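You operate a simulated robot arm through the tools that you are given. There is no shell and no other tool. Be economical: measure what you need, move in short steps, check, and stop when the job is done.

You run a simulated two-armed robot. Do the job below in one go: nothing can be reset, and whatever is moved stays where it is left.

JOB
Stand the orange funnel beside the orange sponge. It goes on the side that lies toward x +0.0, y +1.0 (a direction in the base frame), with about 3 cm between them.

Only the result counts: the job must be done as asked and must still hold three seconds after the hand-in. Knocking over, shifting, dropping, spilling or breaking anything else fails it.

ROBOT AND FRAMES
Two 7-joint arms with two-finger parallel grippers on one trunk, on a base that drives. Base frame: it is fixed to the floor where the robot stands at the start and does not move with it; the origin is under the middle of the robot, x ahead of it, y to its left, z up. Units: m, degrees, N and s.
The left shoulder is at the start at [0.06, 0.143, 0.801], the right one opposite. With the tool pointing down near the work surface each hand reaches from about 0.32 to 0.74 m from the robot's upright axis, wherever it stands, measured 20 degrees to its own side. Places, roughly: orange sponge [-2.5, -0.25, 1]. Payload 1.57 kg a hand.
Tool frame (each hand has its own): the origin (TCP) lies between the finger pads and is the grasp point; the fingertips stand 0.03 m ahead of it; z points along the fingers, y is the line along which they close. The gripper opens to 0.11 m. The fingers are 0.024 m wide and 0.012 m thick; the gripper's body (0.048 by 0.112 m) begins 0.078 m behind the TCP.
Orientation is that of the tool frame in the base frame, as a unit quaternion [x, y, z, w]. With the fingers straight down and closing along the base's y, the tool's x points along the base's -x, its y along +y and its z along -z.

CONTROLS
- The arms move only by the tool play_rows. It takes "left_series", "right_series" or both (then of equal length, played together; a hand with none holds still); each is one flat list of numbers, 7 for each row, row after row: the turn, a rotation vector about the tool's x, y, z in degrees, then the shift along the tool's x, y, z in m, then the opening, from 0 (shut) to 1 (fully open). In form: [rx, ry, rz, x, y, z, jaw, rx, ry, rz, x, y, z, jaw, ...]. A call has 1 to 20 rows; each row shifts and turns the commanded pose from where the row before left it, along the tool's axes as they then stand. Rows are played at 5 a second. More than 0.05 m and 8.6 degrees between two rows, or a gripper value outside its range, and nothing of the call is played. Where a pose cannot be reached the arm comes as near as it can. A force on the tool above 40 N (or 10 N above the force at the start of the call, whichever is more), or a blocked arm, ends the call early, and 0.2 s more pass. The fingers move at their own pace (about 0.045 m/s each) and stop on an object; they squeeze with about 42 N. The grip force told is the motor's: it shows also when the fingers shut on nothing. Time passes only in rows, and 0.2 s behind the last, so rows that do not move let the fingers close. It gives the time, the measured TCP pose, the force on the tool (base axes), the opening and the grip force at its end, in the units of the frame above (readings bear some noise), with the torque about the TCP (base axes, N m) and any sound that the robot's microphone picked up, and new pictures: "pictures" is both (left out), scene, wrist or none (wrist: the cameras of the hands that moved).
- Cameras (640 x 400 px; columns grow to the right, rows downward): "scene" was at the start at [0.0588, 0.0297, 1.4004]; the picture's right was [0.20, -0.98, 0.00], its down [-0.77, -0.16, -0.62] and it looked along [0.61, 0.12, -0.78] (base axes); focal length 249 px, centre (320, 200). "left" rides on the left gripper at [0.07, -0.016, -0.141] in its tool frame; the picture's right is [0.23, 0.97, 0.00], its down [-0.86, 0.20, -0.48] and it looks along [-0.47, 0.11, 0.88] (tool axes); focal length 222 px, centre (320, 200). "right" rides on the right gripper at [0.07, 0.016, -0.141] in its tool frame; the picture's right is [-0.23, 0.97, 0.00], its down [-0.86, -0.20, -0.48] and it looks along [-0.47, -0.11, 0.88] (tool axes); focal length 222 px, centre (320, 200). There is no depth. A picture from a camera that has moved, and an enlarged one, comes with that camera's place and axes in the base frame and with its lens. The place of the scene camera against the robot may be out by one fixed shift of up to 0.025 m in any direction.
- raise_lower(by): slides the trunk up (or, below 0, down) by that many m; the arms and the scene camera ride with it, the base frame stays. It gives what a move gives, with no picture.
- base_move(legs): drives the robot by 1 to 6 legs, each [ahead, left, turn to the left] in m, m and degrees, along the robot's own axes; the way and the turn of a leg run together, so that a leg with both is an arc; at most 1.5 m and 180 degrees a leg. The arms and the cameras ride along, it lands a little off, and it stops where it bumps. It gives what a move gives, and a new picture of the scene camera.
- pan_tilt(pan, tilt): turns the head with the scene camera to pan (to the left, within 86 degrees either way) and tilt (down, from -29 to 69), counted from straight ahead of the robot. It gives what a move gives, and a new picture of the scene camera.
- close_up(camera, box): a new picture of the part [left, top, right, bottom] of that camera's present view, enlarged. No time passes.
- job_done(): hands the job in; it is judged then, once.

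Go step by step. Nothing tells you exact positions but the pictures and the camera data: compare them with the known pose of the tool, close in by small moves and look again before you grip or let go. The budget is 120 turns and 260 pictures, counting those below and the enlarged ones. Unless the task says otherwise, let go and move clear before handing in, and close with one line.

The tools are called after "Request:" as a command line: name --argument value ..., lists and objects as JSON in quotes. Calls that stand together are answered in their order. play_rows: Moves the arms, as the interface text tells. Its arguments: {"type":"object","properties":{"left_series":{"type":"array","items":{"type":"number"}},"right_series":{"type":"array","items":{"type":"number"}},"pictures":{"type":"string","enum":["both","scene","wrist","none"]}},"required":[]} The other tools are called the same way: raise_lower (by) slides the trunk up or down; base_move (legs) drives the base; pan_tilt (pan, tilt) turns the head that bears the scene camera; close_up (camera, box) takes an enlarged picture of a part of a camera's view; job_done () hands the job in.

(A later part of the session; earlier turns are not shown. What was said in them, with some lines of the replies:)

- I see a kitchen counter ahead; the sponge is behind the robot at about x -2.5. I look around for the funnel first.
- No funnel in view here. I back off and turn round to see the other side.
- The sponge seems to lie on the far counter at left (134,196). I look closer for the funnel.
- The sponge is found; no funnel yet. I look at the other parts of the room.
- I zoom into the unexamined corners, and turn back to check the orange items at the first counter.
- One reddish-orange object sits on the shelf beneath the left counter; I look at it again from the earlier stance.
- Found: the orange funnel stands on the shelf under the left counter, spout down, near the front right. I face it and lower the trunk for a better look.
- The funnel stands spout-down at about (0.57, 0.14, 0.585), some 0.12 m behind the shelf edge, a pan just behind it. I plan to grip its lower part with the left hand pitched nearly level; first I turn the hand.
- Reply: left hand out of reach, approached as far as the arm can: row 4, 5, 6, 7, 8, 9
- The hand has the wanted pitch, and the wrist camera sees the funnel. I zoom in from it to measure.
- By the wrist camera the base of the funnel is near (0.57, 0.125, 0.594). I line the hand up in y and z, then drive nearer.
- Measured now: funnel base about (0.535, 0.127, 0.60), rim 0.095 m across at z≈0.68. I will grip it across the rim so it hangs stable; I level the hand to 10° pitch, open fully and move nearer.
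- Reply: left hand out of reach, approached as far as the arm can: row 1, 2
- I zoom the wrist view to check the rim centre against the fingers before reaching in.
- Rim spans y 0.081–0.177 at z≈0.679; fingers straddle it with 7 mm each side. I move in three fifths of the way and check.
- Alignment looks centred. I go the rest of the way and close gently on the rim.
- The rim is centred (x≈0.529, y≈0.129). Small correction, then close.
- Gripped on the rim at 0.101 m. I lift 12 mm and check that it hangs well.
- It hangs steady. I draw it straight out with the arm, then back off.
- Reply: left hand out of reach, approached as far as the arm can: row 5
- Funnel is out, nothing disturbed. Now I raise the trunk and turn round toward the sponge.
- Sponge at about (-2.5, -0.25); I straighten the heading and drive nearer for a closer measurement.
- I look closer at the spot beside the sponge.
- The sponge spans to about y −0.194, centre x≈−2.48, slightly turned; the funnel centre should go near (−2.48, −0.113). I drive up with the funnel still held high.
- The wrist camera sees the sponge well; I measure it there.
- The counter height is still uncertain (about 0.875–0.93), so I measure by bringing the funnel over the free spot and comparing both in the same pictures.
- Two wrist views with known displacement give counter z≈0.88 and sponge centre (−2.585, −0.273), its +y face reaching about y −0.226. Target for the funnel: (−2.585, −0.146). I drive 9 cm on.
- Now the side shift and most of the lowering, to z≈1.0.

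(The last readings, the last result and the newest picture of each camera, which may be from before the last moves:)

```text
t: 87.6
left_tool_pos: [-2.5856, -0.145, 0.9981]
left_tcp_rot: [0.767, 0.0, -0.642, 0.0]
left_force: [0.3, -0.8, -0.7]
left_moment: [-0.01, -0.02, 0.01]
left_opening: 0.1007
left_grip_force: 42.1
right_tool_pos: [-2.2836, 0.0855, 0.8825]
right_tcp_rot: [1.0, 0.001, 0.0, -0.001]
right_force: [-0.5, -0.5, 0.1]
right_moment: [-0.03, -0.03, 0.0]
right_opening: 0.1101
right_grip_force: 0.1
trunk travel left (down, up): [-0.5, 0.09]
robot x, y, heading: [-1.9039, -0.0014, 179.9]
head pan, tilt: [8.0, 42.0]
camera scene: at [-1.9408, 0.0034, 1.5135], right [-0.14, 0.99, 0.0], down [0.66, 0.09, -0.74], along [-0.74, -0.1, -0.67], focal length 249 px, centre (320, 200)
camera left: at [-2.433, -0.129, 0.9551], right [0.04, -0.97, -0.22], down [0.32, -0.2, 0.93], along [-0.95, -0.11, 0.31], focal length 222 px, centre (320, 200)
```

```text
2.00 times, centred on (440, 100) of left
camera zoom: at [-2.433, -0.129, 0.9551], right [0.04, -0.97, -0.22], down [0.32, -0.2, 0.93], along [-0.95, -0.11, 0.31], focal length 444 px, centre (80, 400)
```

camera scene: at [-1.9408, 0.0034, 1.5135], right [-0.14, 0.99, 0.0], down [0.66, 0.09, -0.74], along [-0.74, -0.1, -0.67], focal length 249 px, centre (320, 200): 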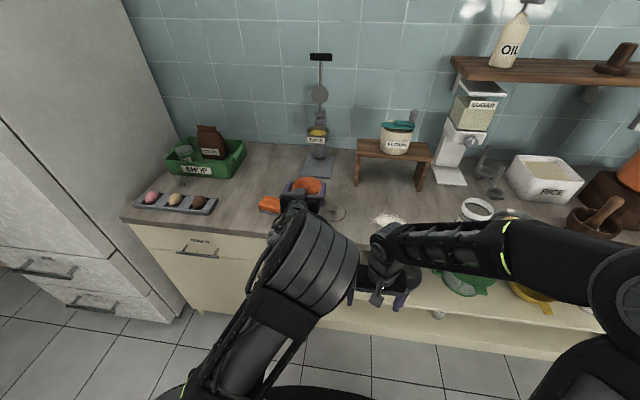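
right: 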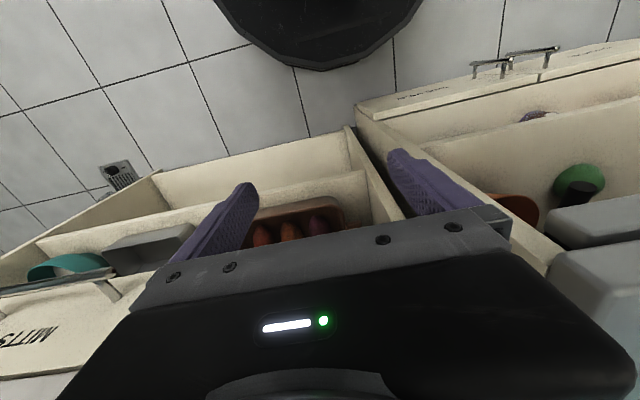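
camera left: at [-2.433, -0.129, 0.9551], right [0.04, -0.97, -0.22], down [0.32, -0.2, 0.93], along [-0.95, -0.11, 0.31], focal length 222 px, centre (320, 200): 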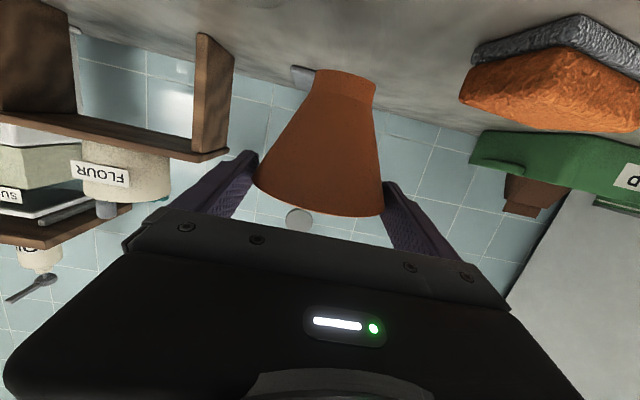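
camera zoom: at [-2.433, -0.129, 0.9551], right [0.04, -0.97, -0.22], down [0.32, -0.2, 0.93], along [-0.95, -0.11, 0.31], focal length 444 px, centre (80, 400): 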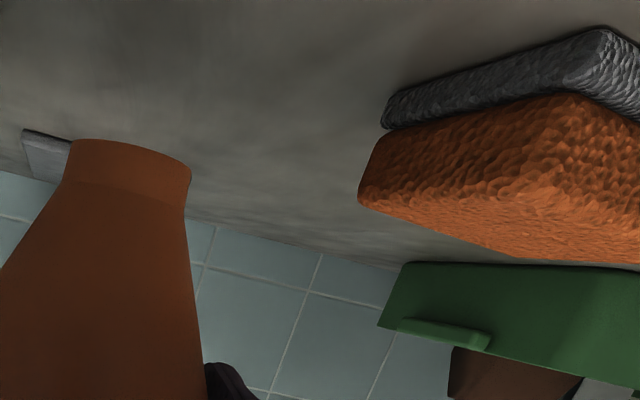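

All consistent: gap would be about 3.2 cm. I lower slowly, watching the force.

Request:
play_rows --left_series '[0, 0, 0, 0.012, 0.002, 0.0021, 0.7, 0, 0, 0, 0.012, 0, 0.0021, 0.7, 0, 0, 0, 0, 0, 0, 0.7]'

Request:
close_up --camera "left" --box '[260, 20, 500, 170]'

```text
t: 88.4
left_tool_pos: [-2.5861, -0.1504, 0.9736]
left_tcp_rot: [0.767, 0.0, -0.642, 0.0]
left_force: [0.6, 0.0, -0.7]
left_moment: [0.0, -0.01, -0.04]
left_opening: 0.1006
left_grip_force: 42.1
right_tool_pos: [-2.2833, 0.0858, 0.8832]
right_tcp_rot: [1.0, 0.0, 0.0, 0.0]
right_force: [-0.6, 1.3, 0.6]
right_moment: [-0.01, -0.02, 0.01]
right_opening: 0.1098
right_grip_force: 0.0
trunk travel left (down, up): [-0.5, 0.09]
robot x, y, heading: [-1.9013, -0.0, 180.2]
head pan, tilt: [8.0, 42.0]
camera scene: at [-1.9408, 0.0034, 1.5135], right [-0.14, 0.99, 0.0], down [0.66, 0.09, -0.74], along [-0.74, -0.1, -0.67], focal length 249 px, centre (320, 200)
camera left: at [-2.4329, -0.133, 0.9307], right [0.04, -0.97, -0.22], down [0.32, -0.2, 0.93], along [-0.95, -0.11, 0.31], focal length 222 px, centre (320, 200)
```

scene: 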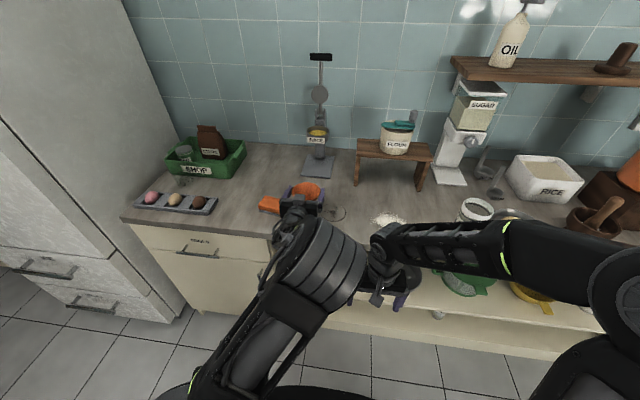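
left: 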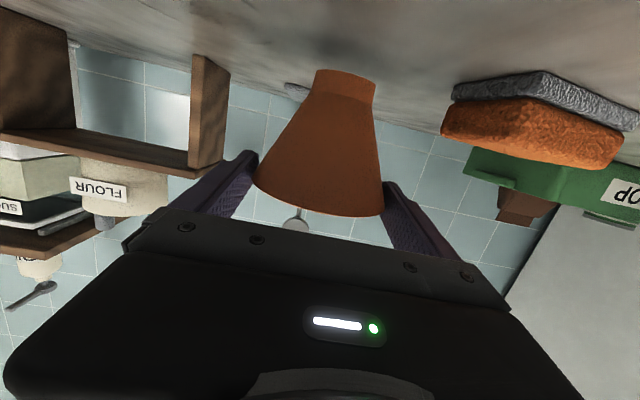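

```text
2.67 times, centred on (380, 95) of left
camera zoom: at [-2.4329, -0.133, 0.9307], right [0.04, -0.97, -0.22], down [0.32, -0.2, 0.93], along [-0.95, -0.11, 0.31], focal length 592 px, centre (160, 480)
```

zoom: 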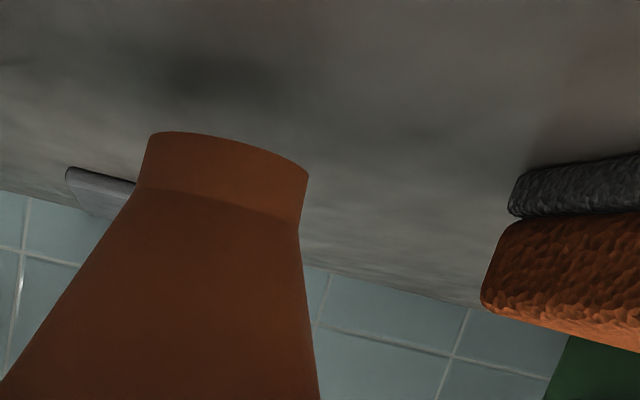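

Still about a centimetre above the counter. I go on in small steps.

Request:
play_rows --left_series '[0, 0, 0, 0.003, -0.002, 0.0005, 0.7, 0, 0, 0, 0.003, 0, 0.0005, 0.7, 0, 0, 0, 0, 0, 0, 0.7]' --pictures "wrist"

Request:
play_rows --left_series '[0, 0, 0, 0.003, 0, 0.0005, 0.7, 0, 0, 0, 0, 0, 0, 0.7]' --pictures "none"

Request:
play_rows --left_series '[0, 0, 0, 0.0025, 0, 0.0005, 0.7, 0, 0, 0, 0, 0, 0, 0.7]' --pictures "wrist"

```text
t: 89.2
left_tool_pos: [-2.5845, -0.1458, 0.9672]
left_tcp_rot: [0.767, 0.0, -0.642, 0.0]
left_force: [0.4, 0.3, -0.6]
left_moment: [-0.01, 0.0, 0.01]
left_opening: 0.1008
left_grip_force: 42.0
right_tool_pos: [-2.2835, 0.0854, 0.8825]
right_tcp_rot: [1.0, 0.001, 0.0, 0.0]
right_force: [-0.4, -0.4, -0.1]
right_moment: [-0.01, -0.01, 0.02]
right_opening: 0.1099
right_grip_force: 0.0
trunk travel left (down, up): [-0.5, 0.09]
robot x, y, heading: [-1.9022, 0.0016, 180.3]
head pan, tilt: [8.0, 42.0]
camera left: at [-2.4318, -0.1303, 0.9247], right [0.04, -0.97, -0.22], down [0.32, -0.2, 0.93], along [-0.95, -0.11, 0.31], focal length 222 px, centre (320, 200)
```

left: 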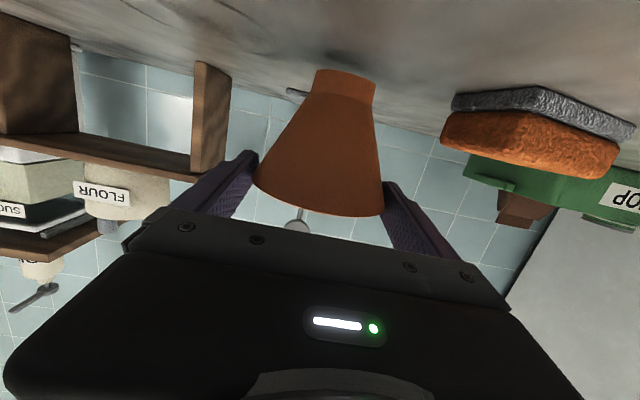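

```text
t: 89.8
left_tool_pos: [-2.5841, -0.1455, 0.9648]
left_tcp_rot: [0.767, 0.0, -0.642, 0.0]
left_force: [-0.2, -0.2, -0.7]
left_moment: [-0.03, -0.05, 0.06]
left_opening: 0.1003
left_grip_force: 42.1
right_tool_pos: [-2.283, 0.0849, 0.8819]
right_tcp_rot: [1.0, 0.0, -0.001, 0.0]
right_force: [0.8, 0.0, 0.9]
right_moment: [-0.01, -0.01, 0.03]
right_opening: 0.1099
right_grip_force: 0.0
trunk travel left (down, up): [-0.5, 0.09]
robot x, y, heading: [-1.9032, -0.0018, 180.1]
head pan, tilt: [8.0, 42.0]
```

```text
t: 90.4
left_tool_pos: [-2.5849, -0.145, 0.9619]
left_tcp_rot: [0.766, 0.0, -0.642, 0.0]
left_force: [0.5, 0.2, -0.7]
left_moment: [0.0, -0.04, -0.01]
left_opening: 0.1003
left_grip_force: 42.0
right_tool_pos: [-2.283, 0.0864, 0.8826]
right_tcp_rot: [1.0, 0.0, 0.0, -0.001]
right_force: [0.0, -0.7, -0.4]
right_moment: [0.0, -0.01, -0.01]
right_opening: 0.1101
right_grip_force: 0.1
trunk travel left (down, up): [-0.5, 0.09]
robot x, y, heading: [-1.9034, -0.0028, 180.0]
head pan, tilt: [8.0, 42.0]
camera left: at [-2.4317, -0.1306, 0.9194], right [0.04, -0.97, -0.22], down [0.32, -0.2, 0.93], along [-0.95, -0.11, 0.31], focal length 222 px, centre (320, 200)
```

left: 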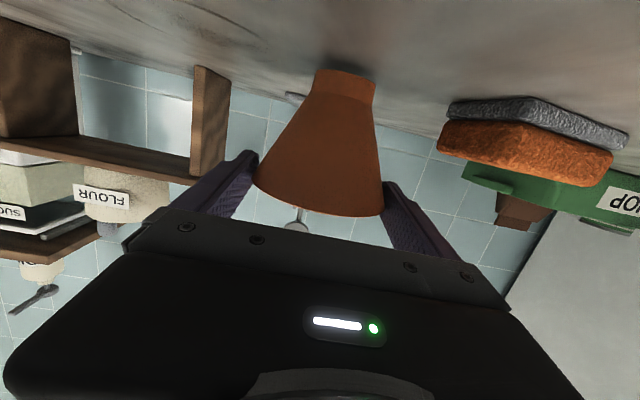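

Request:
close_up --camera "left" --box '[280, 30, 440, 130]'

Request:
play_rows --left_series '[0, 0, 0, 0.0025, 0, 0.0005, 0.7, 0, 0, 0, 0, 0, 0, 0.7]' --pictures "none"

```text
4.00 times, centred on (360, 80) of left
camera zoom: at [-2.4317, -0.1306, 0.9194], right [0.04, -0.97, -0.22], down [0.32, -0.2, 0.93], along [-0.95, -0.11, 0.31], focal length 888 px, centre (160, 680)
```

zoom: 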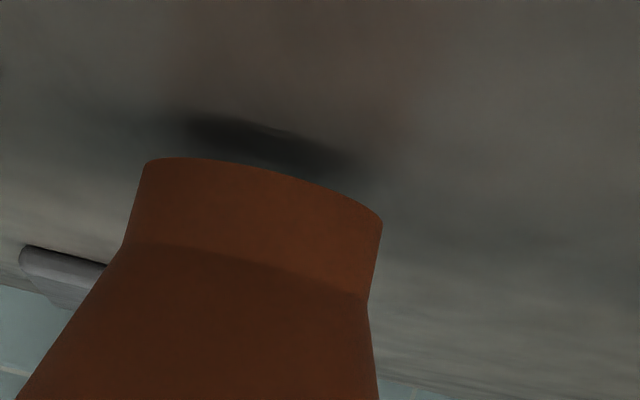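

```text
t: 91.0
left_tool_pos: [-2.585, -0.1469, 0.959]
left_tcp_rot: [0.766, -0.001, -0.642, 0.0]
left_force: [-0.3, -0.6, -1.4]
left_moment: [0.02, -0.01, -0.01]
left_opening: 0.1005
left_grip_force: 41.7
right_tool_pos: [-2.2823, 0.0863, 0.8824]
right_tcp_rot: [1.0, 0.0, 0.0, 0.0]
right_force: [-0.3, -0.1, 0.5]
right_moment: [0.03, 0.01, 0.01]
right_opening: 0.1101
right_grip_force: 0.0
trunk travel left (down, up): [-0.5, 0.09]
robot x, y, heading: [-1.9056, -0.0019, 179.9]
head pan, tilt: [8.0, 42.0]
```

The contact shadow shows a few millimetres left. Further 2 mm steps.

Request:
play_rows --left_series '[0, 0, 0, 0.002, 0, 0.0003, 0.7, 0, 0, 0, 0, 0, 0, 0.7]' --pictures "none"

Request:
close_up --camera "left" --box '[280, 30, 440, 130]'

```text
t: 91.6
left_tool_pos: [-2.5835, -0.1461, 0.9571]
left_tcp_rot: [0.767, 0.0, -0.642, 0.0]
left_force: [0.3, 0.2, -1.2]
left_moment: [-0.02, -0.05, 0.0]
left_opening: 0.1004
left_grip_force: 41.8
right_tool_pos: [-2.2828, 0.0862, 0.8826]
right_tcp_rot: [1.0, 0.0, -0.001, 0.0]
right_force: [0.6, 0.0, -0.8]
right_moment: [0.01, -0.02, 0.01]
right_opening: 0.1099
right_grip_force: 0.0
trunk travel left (down, up): [-0.5, 0.09]
robot x, y, heading: [-1.9039, 0.0015, 180.0]
head pan, tilt: [8.0, 42.0]
```

```text
4.00 times, centred on (360, 80) of left
camera zoom: at [-2.4322, -0.1304, 0.9147], right [0.04, -0.97, -0.22], down [0.32, -0.2, 0.93], along [-0.95, -0.11, 0.31], focal length 888 px, centre (160, 680)
```

zoom: 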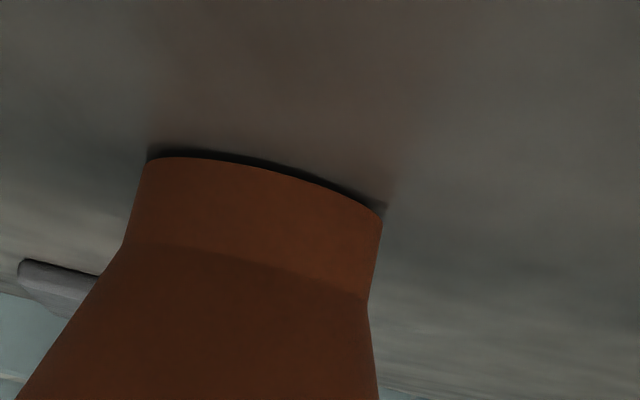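

Under 2 mm left; one more step to contact.

Request:
play_rows --left_series '[0, 0, 0, 0.0012, 0, 0.0002, 0.7, 0, 0, 0, 0, 0, 0, 0.7]' --pictures "none"

Request:
close_up --camera "left" --box '[280, 30, 440, 130]'

```text
t: 92.2
left_tool_pos: [-2.5843, -0.1439, 0.9559]
left_tcp_rot: [0.767, -0.001, -0.642, -0.001]
left_force: [0.2, 0.9, -1.1]
left_moment: [-0.02, -0.03, 0.0]
left_opening: 0.1004
left_grip_force: 41.7
right_tool_pos: [-2.2829, 0.0859, 0.8829]
right_tcp_rot: [1.0, -0.001, 0.0, 0.0]
right_force: [-0.2, -0.4, -0.1]
right_moment: [0.01, -0.02, 0.01]
right_opening: 0.1099
right_grip_force: 0.1
trunk travel left (down, up): [-0.5, 0.09]
robot x, y, heading: [-1.9039, -0.0034, 179.9]
head pan, tilt: [8.0, 42.0]
```

```text
4.00 times, centred on (360, 80) of left
camera zoom: at [-2.4318, -0.1302, 0.9136], right [0.04, -0.97, -0.22], down [0.32, -0.2, 0.93], along [-0.95, -0.11, 0.31], focal length 888 px, centre (160, 680)
```

zoom: 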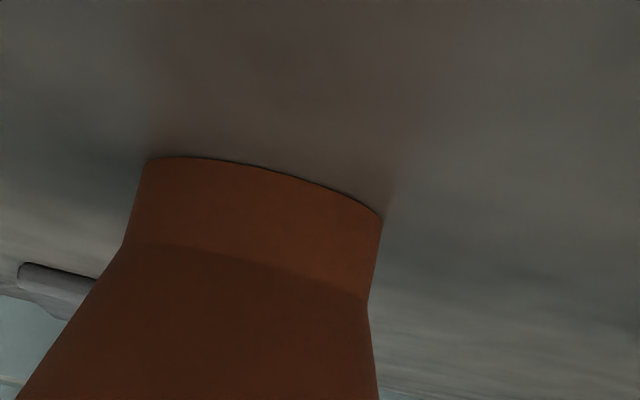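

The base is practically on the counter. I open the fingers and check clearance before withdrawing.

Request:
play_rows --left_series '[0, 0, 0, 0.0004, 0, 0, 0.7, 0, 0, 0, 0, 0, 0, 0.95, 0, 0, 0, 0, 0, 0, 1, 0, 0, 0, 0, 0, 0, 1]'

Request:
close_up --camera "left" --box '[220, 40, 460, 190]'

Request:
close_up --camera "scene" --box '[240, 150, 368, 230]'

```text
t: 93.2
left_tool_pos: [-2.5834, -0.1457, 0.9549]
left_tcp_rot: [0.767, -0.001, -0.642, -0.001]
left_force: [-0.1, -0.3, 0.2]
left_moment: [-0.01, 0.01, 0.01]
left_opening: 0.1099
left_grip_force: 0.0
right_tool_pos: [-2.2832, 0.0849, 0.883]
right_tcp_rot: [1.0, 0.0, 0.001, -0.001]
right_force: [-0.3, 0.6, 0.3]
right_moment: [-0.01, 0.02, -0.01]
right_opening: 0.1099
right_grip_force: 0.0
trunk travel left (down, up): [-0.5, 0.09]
robot x, y, heading: [-1.9045, -0.0002, 180.3]
head pan, tilt: [8.0, 42.0]
camera scene: at [-1.9408, 0.0034, 1.5135], right [-0.14, 0.99, 0.0], down [0.66, 0.09, -0.74], along [-0.74, -0.1, -0.67], focal length 249 px, centre (320, 200)
camera left: at [-2.4316, -0.1302, 0.9132], right [0.04, -0.97, -0.22], down [0.32, -0.2, 0.93], along [-0.95, -0.11, 0.3], focal length 222 px, centre (320, 200)
```

scene: 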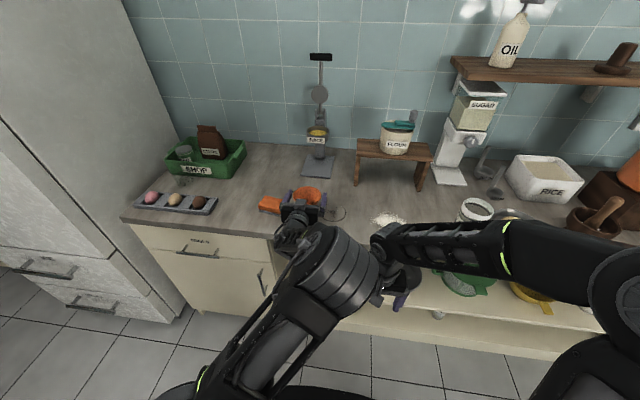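
left: 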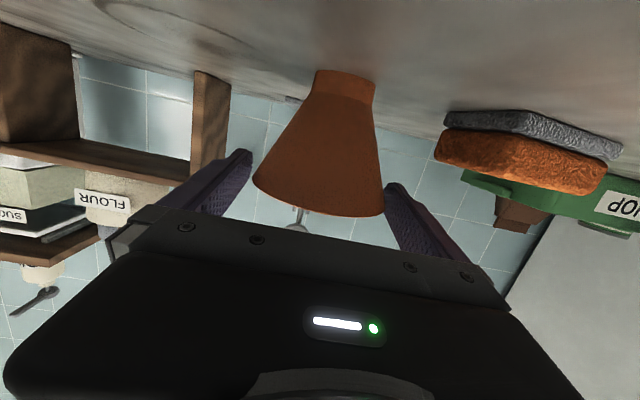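

```text
2.67 times, centred on (340, 115) of left
camera zoom: at [-2.4316, -0.1302, 0.9132], right [0.04, -0.97, -0.22], down [0.32, -0.2, 0.93], along [-0.95, -0.11, 0.3], focal length 592 px, centre (267, 427)
```

zoom: 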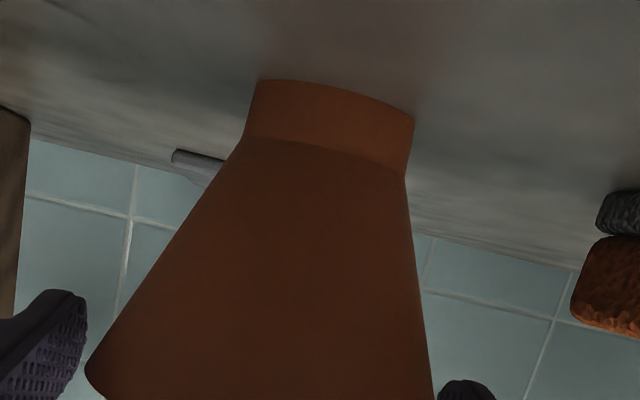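

```text
5.00 times, centred on (304, 190) of scene
camera zoom: at [-1.9408, 0.0034, 1.5135], right [-0.14, 0.99, 0.0], down [0.66, 0.09, -0.74], along [-0.74, -0.1, -0.67], focal length 1246 px, centre (400, 250)
```

zoom: 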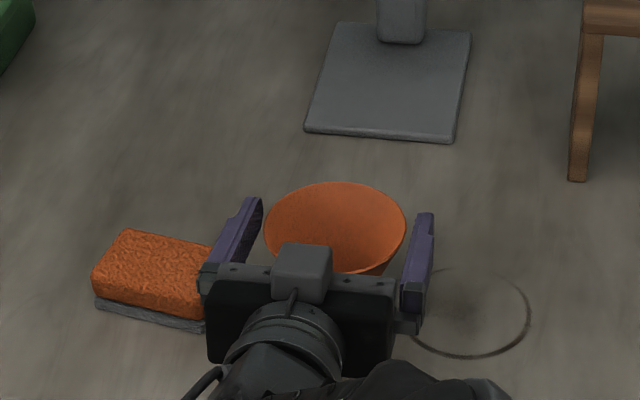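

The funnel stands free with clear gaps at both fingers. I withdraw straight back.

Request:
play_rows --left_series '[0, 0, 0, 0.0035, 0, -0.0197, 1, 0, 0, 0, 0.0052, 0, -0.0295, 1, 0, 0, 0, 0.0052, 0, -0.0295, 1, 0, 0, 0, 0.0052, 0, -0.0295, 1, 0, 0, 0, 0.0035, 0, -0.0197, 1]' --pictures "wrist"

Request:
close_up --camera "left" --box '[260, 20, 500, 170]'

Request:
close_up --camera "scene" --box '[240, 150, 368, 230]'

```text
t: 94.4
left_tool_pos: [-2.4533, -0.1442, 0.9575]
left_tcp_rot: [0.766, 0.0, -0.643, 0.0]
left_force: [0.0, -0.3, 0.3]
left_moment: [-0.03, 0.0, 0.0]
left_opening: 0.1098
left_grip_force: 0.1
right_tool_pos: [-2.2834, 0.0858, 0.8834]
right_tcp_rot: [1.0, 0.0, 0.0, 0.0]
right_force: [-0.7, -0.1, -1.4]
right_moment: [-0.02, 0.02, 0.01]
right_opening: 0.1099
right_grip_force: 0.1
trunk travel left (down, up): [-0.5, 0.09]
robot x, y, heading: [-1.9019, 0.0017, 180.1]
head pan, tilt: [8.0, 42.0]
camera left: at [-2.3006, -0.1297, 0.9142], right [0.04, -0.97, -0.22], down [0.32, -0.2, 0.93], along [-0.95, -0.11, 0.31], focal length 222 px, centre (320, 200)
```

left: 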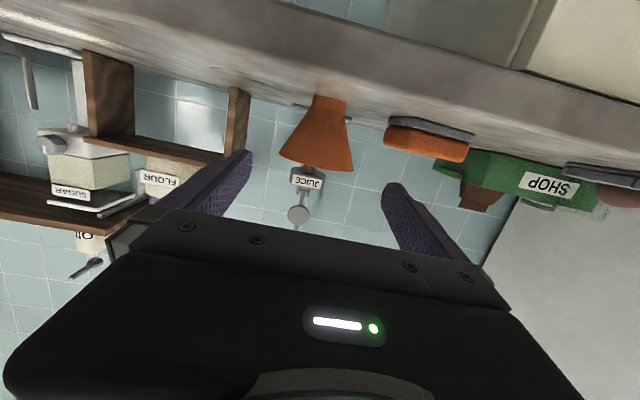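

```text
2.67 times, centred on (380, 95) of left
camera zoom: at [-2.3006, -0.1297, 0.9142], right [0.04, -0.97, -0.22], down [0.32, -0.2, 0.93], along [-0.95, -0.11, 0.31], focal length 592 px, centre (160, 480)
```

zoom: 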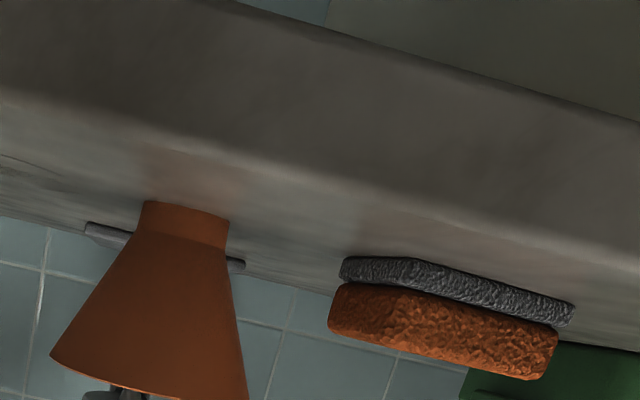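

```text
5.00 times, centred on (304, 190) of scene
camera zoom: at [-1.9405, 0.0035, 1.5135], right [-0.14, 0.99, 0.0], down [0.66, 0.09, -0.74], along [-0.74, -0.1, -0.67], focal length 1246 px, centre (400, 250)
```

zoom: 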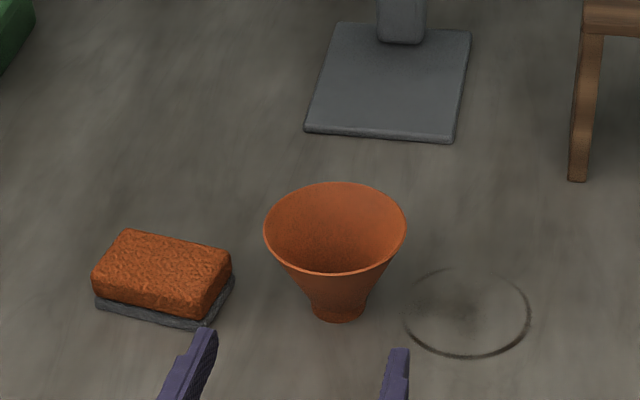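

Funnel stands upright, about 3.3 cm from the sponge and in line with it. I back the robot off and take a last look.

Request:
base_move --legs '[[-0.3, 0, 0]]'

Request:
close_up --camera "scene" --box '[200, 80, 400, 205]'

```text
t: 96.5
left_tool_pos: [-2.151, -0.1473, 0.957]
left_tcp_rot: [0.766, 0.001, -0.643, 0.001]
left_force: [0.6, -0.6, 0.1]
left_moment: [-0.02, 0.01, 0.02]
left_opening: 0.1103
left_grip_force: 0.0
right_tool_pos: [-1.9807, 0.0834, 0.8829]
right_tcp_rot: [1.0, 0.001, -0.001, 0.0]
right_force: [0.3, -0.2, -0.4]
right_moment: [0.0, 0.02, 0.01]
right_opening: 0.1099
right_grip_force: 0.1
trunk travel left (down, up): [-0.5, 0.09]
robot x, y, heading: [-1.5994, -0.0014, -179.8]
head pan, tilt: [8.0, 42.0]
camera scene: at [-1.638, 0.0036, 1.5135], right [-0.14, 0.99, 0.0], down [0.66, 0.1, -0.74], along [-0.74, -0.11, -0.67], focal length 249 px, centre (320, 200)
```

scene: 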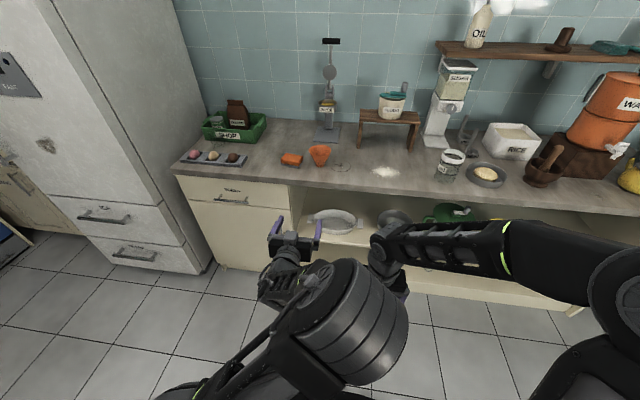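

```text
3.20 times, centred on (300, 142) of scene
camera zoom: at [-1.638, 0.0036, 1.5135], right [-0.14, 0.99, 0.0], down [0.66, 0.1, -0.74], along [-0.74, -0.11, -0.67], focal length 797 px, centre (384, 384)
```

zoom: 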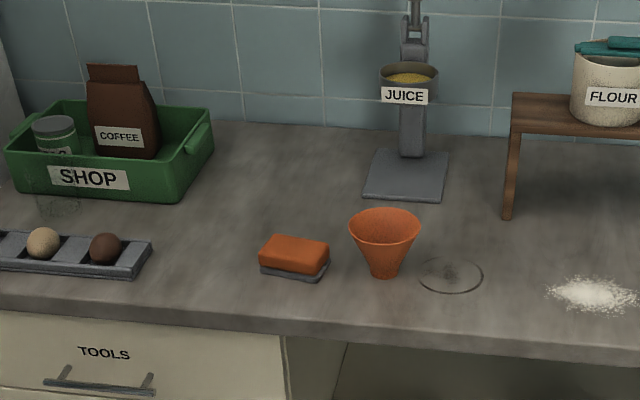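

The funnel stands upright on the +y side of the sponge, the hand is clear, and nothing else has moved, so I hand in.

Request:
job_done

```text
The job is handed in.
```

The orange funnel is standing upright beside the orange sponge, on its +y side. By the camera measurements, the gap is about 3.3 cm.
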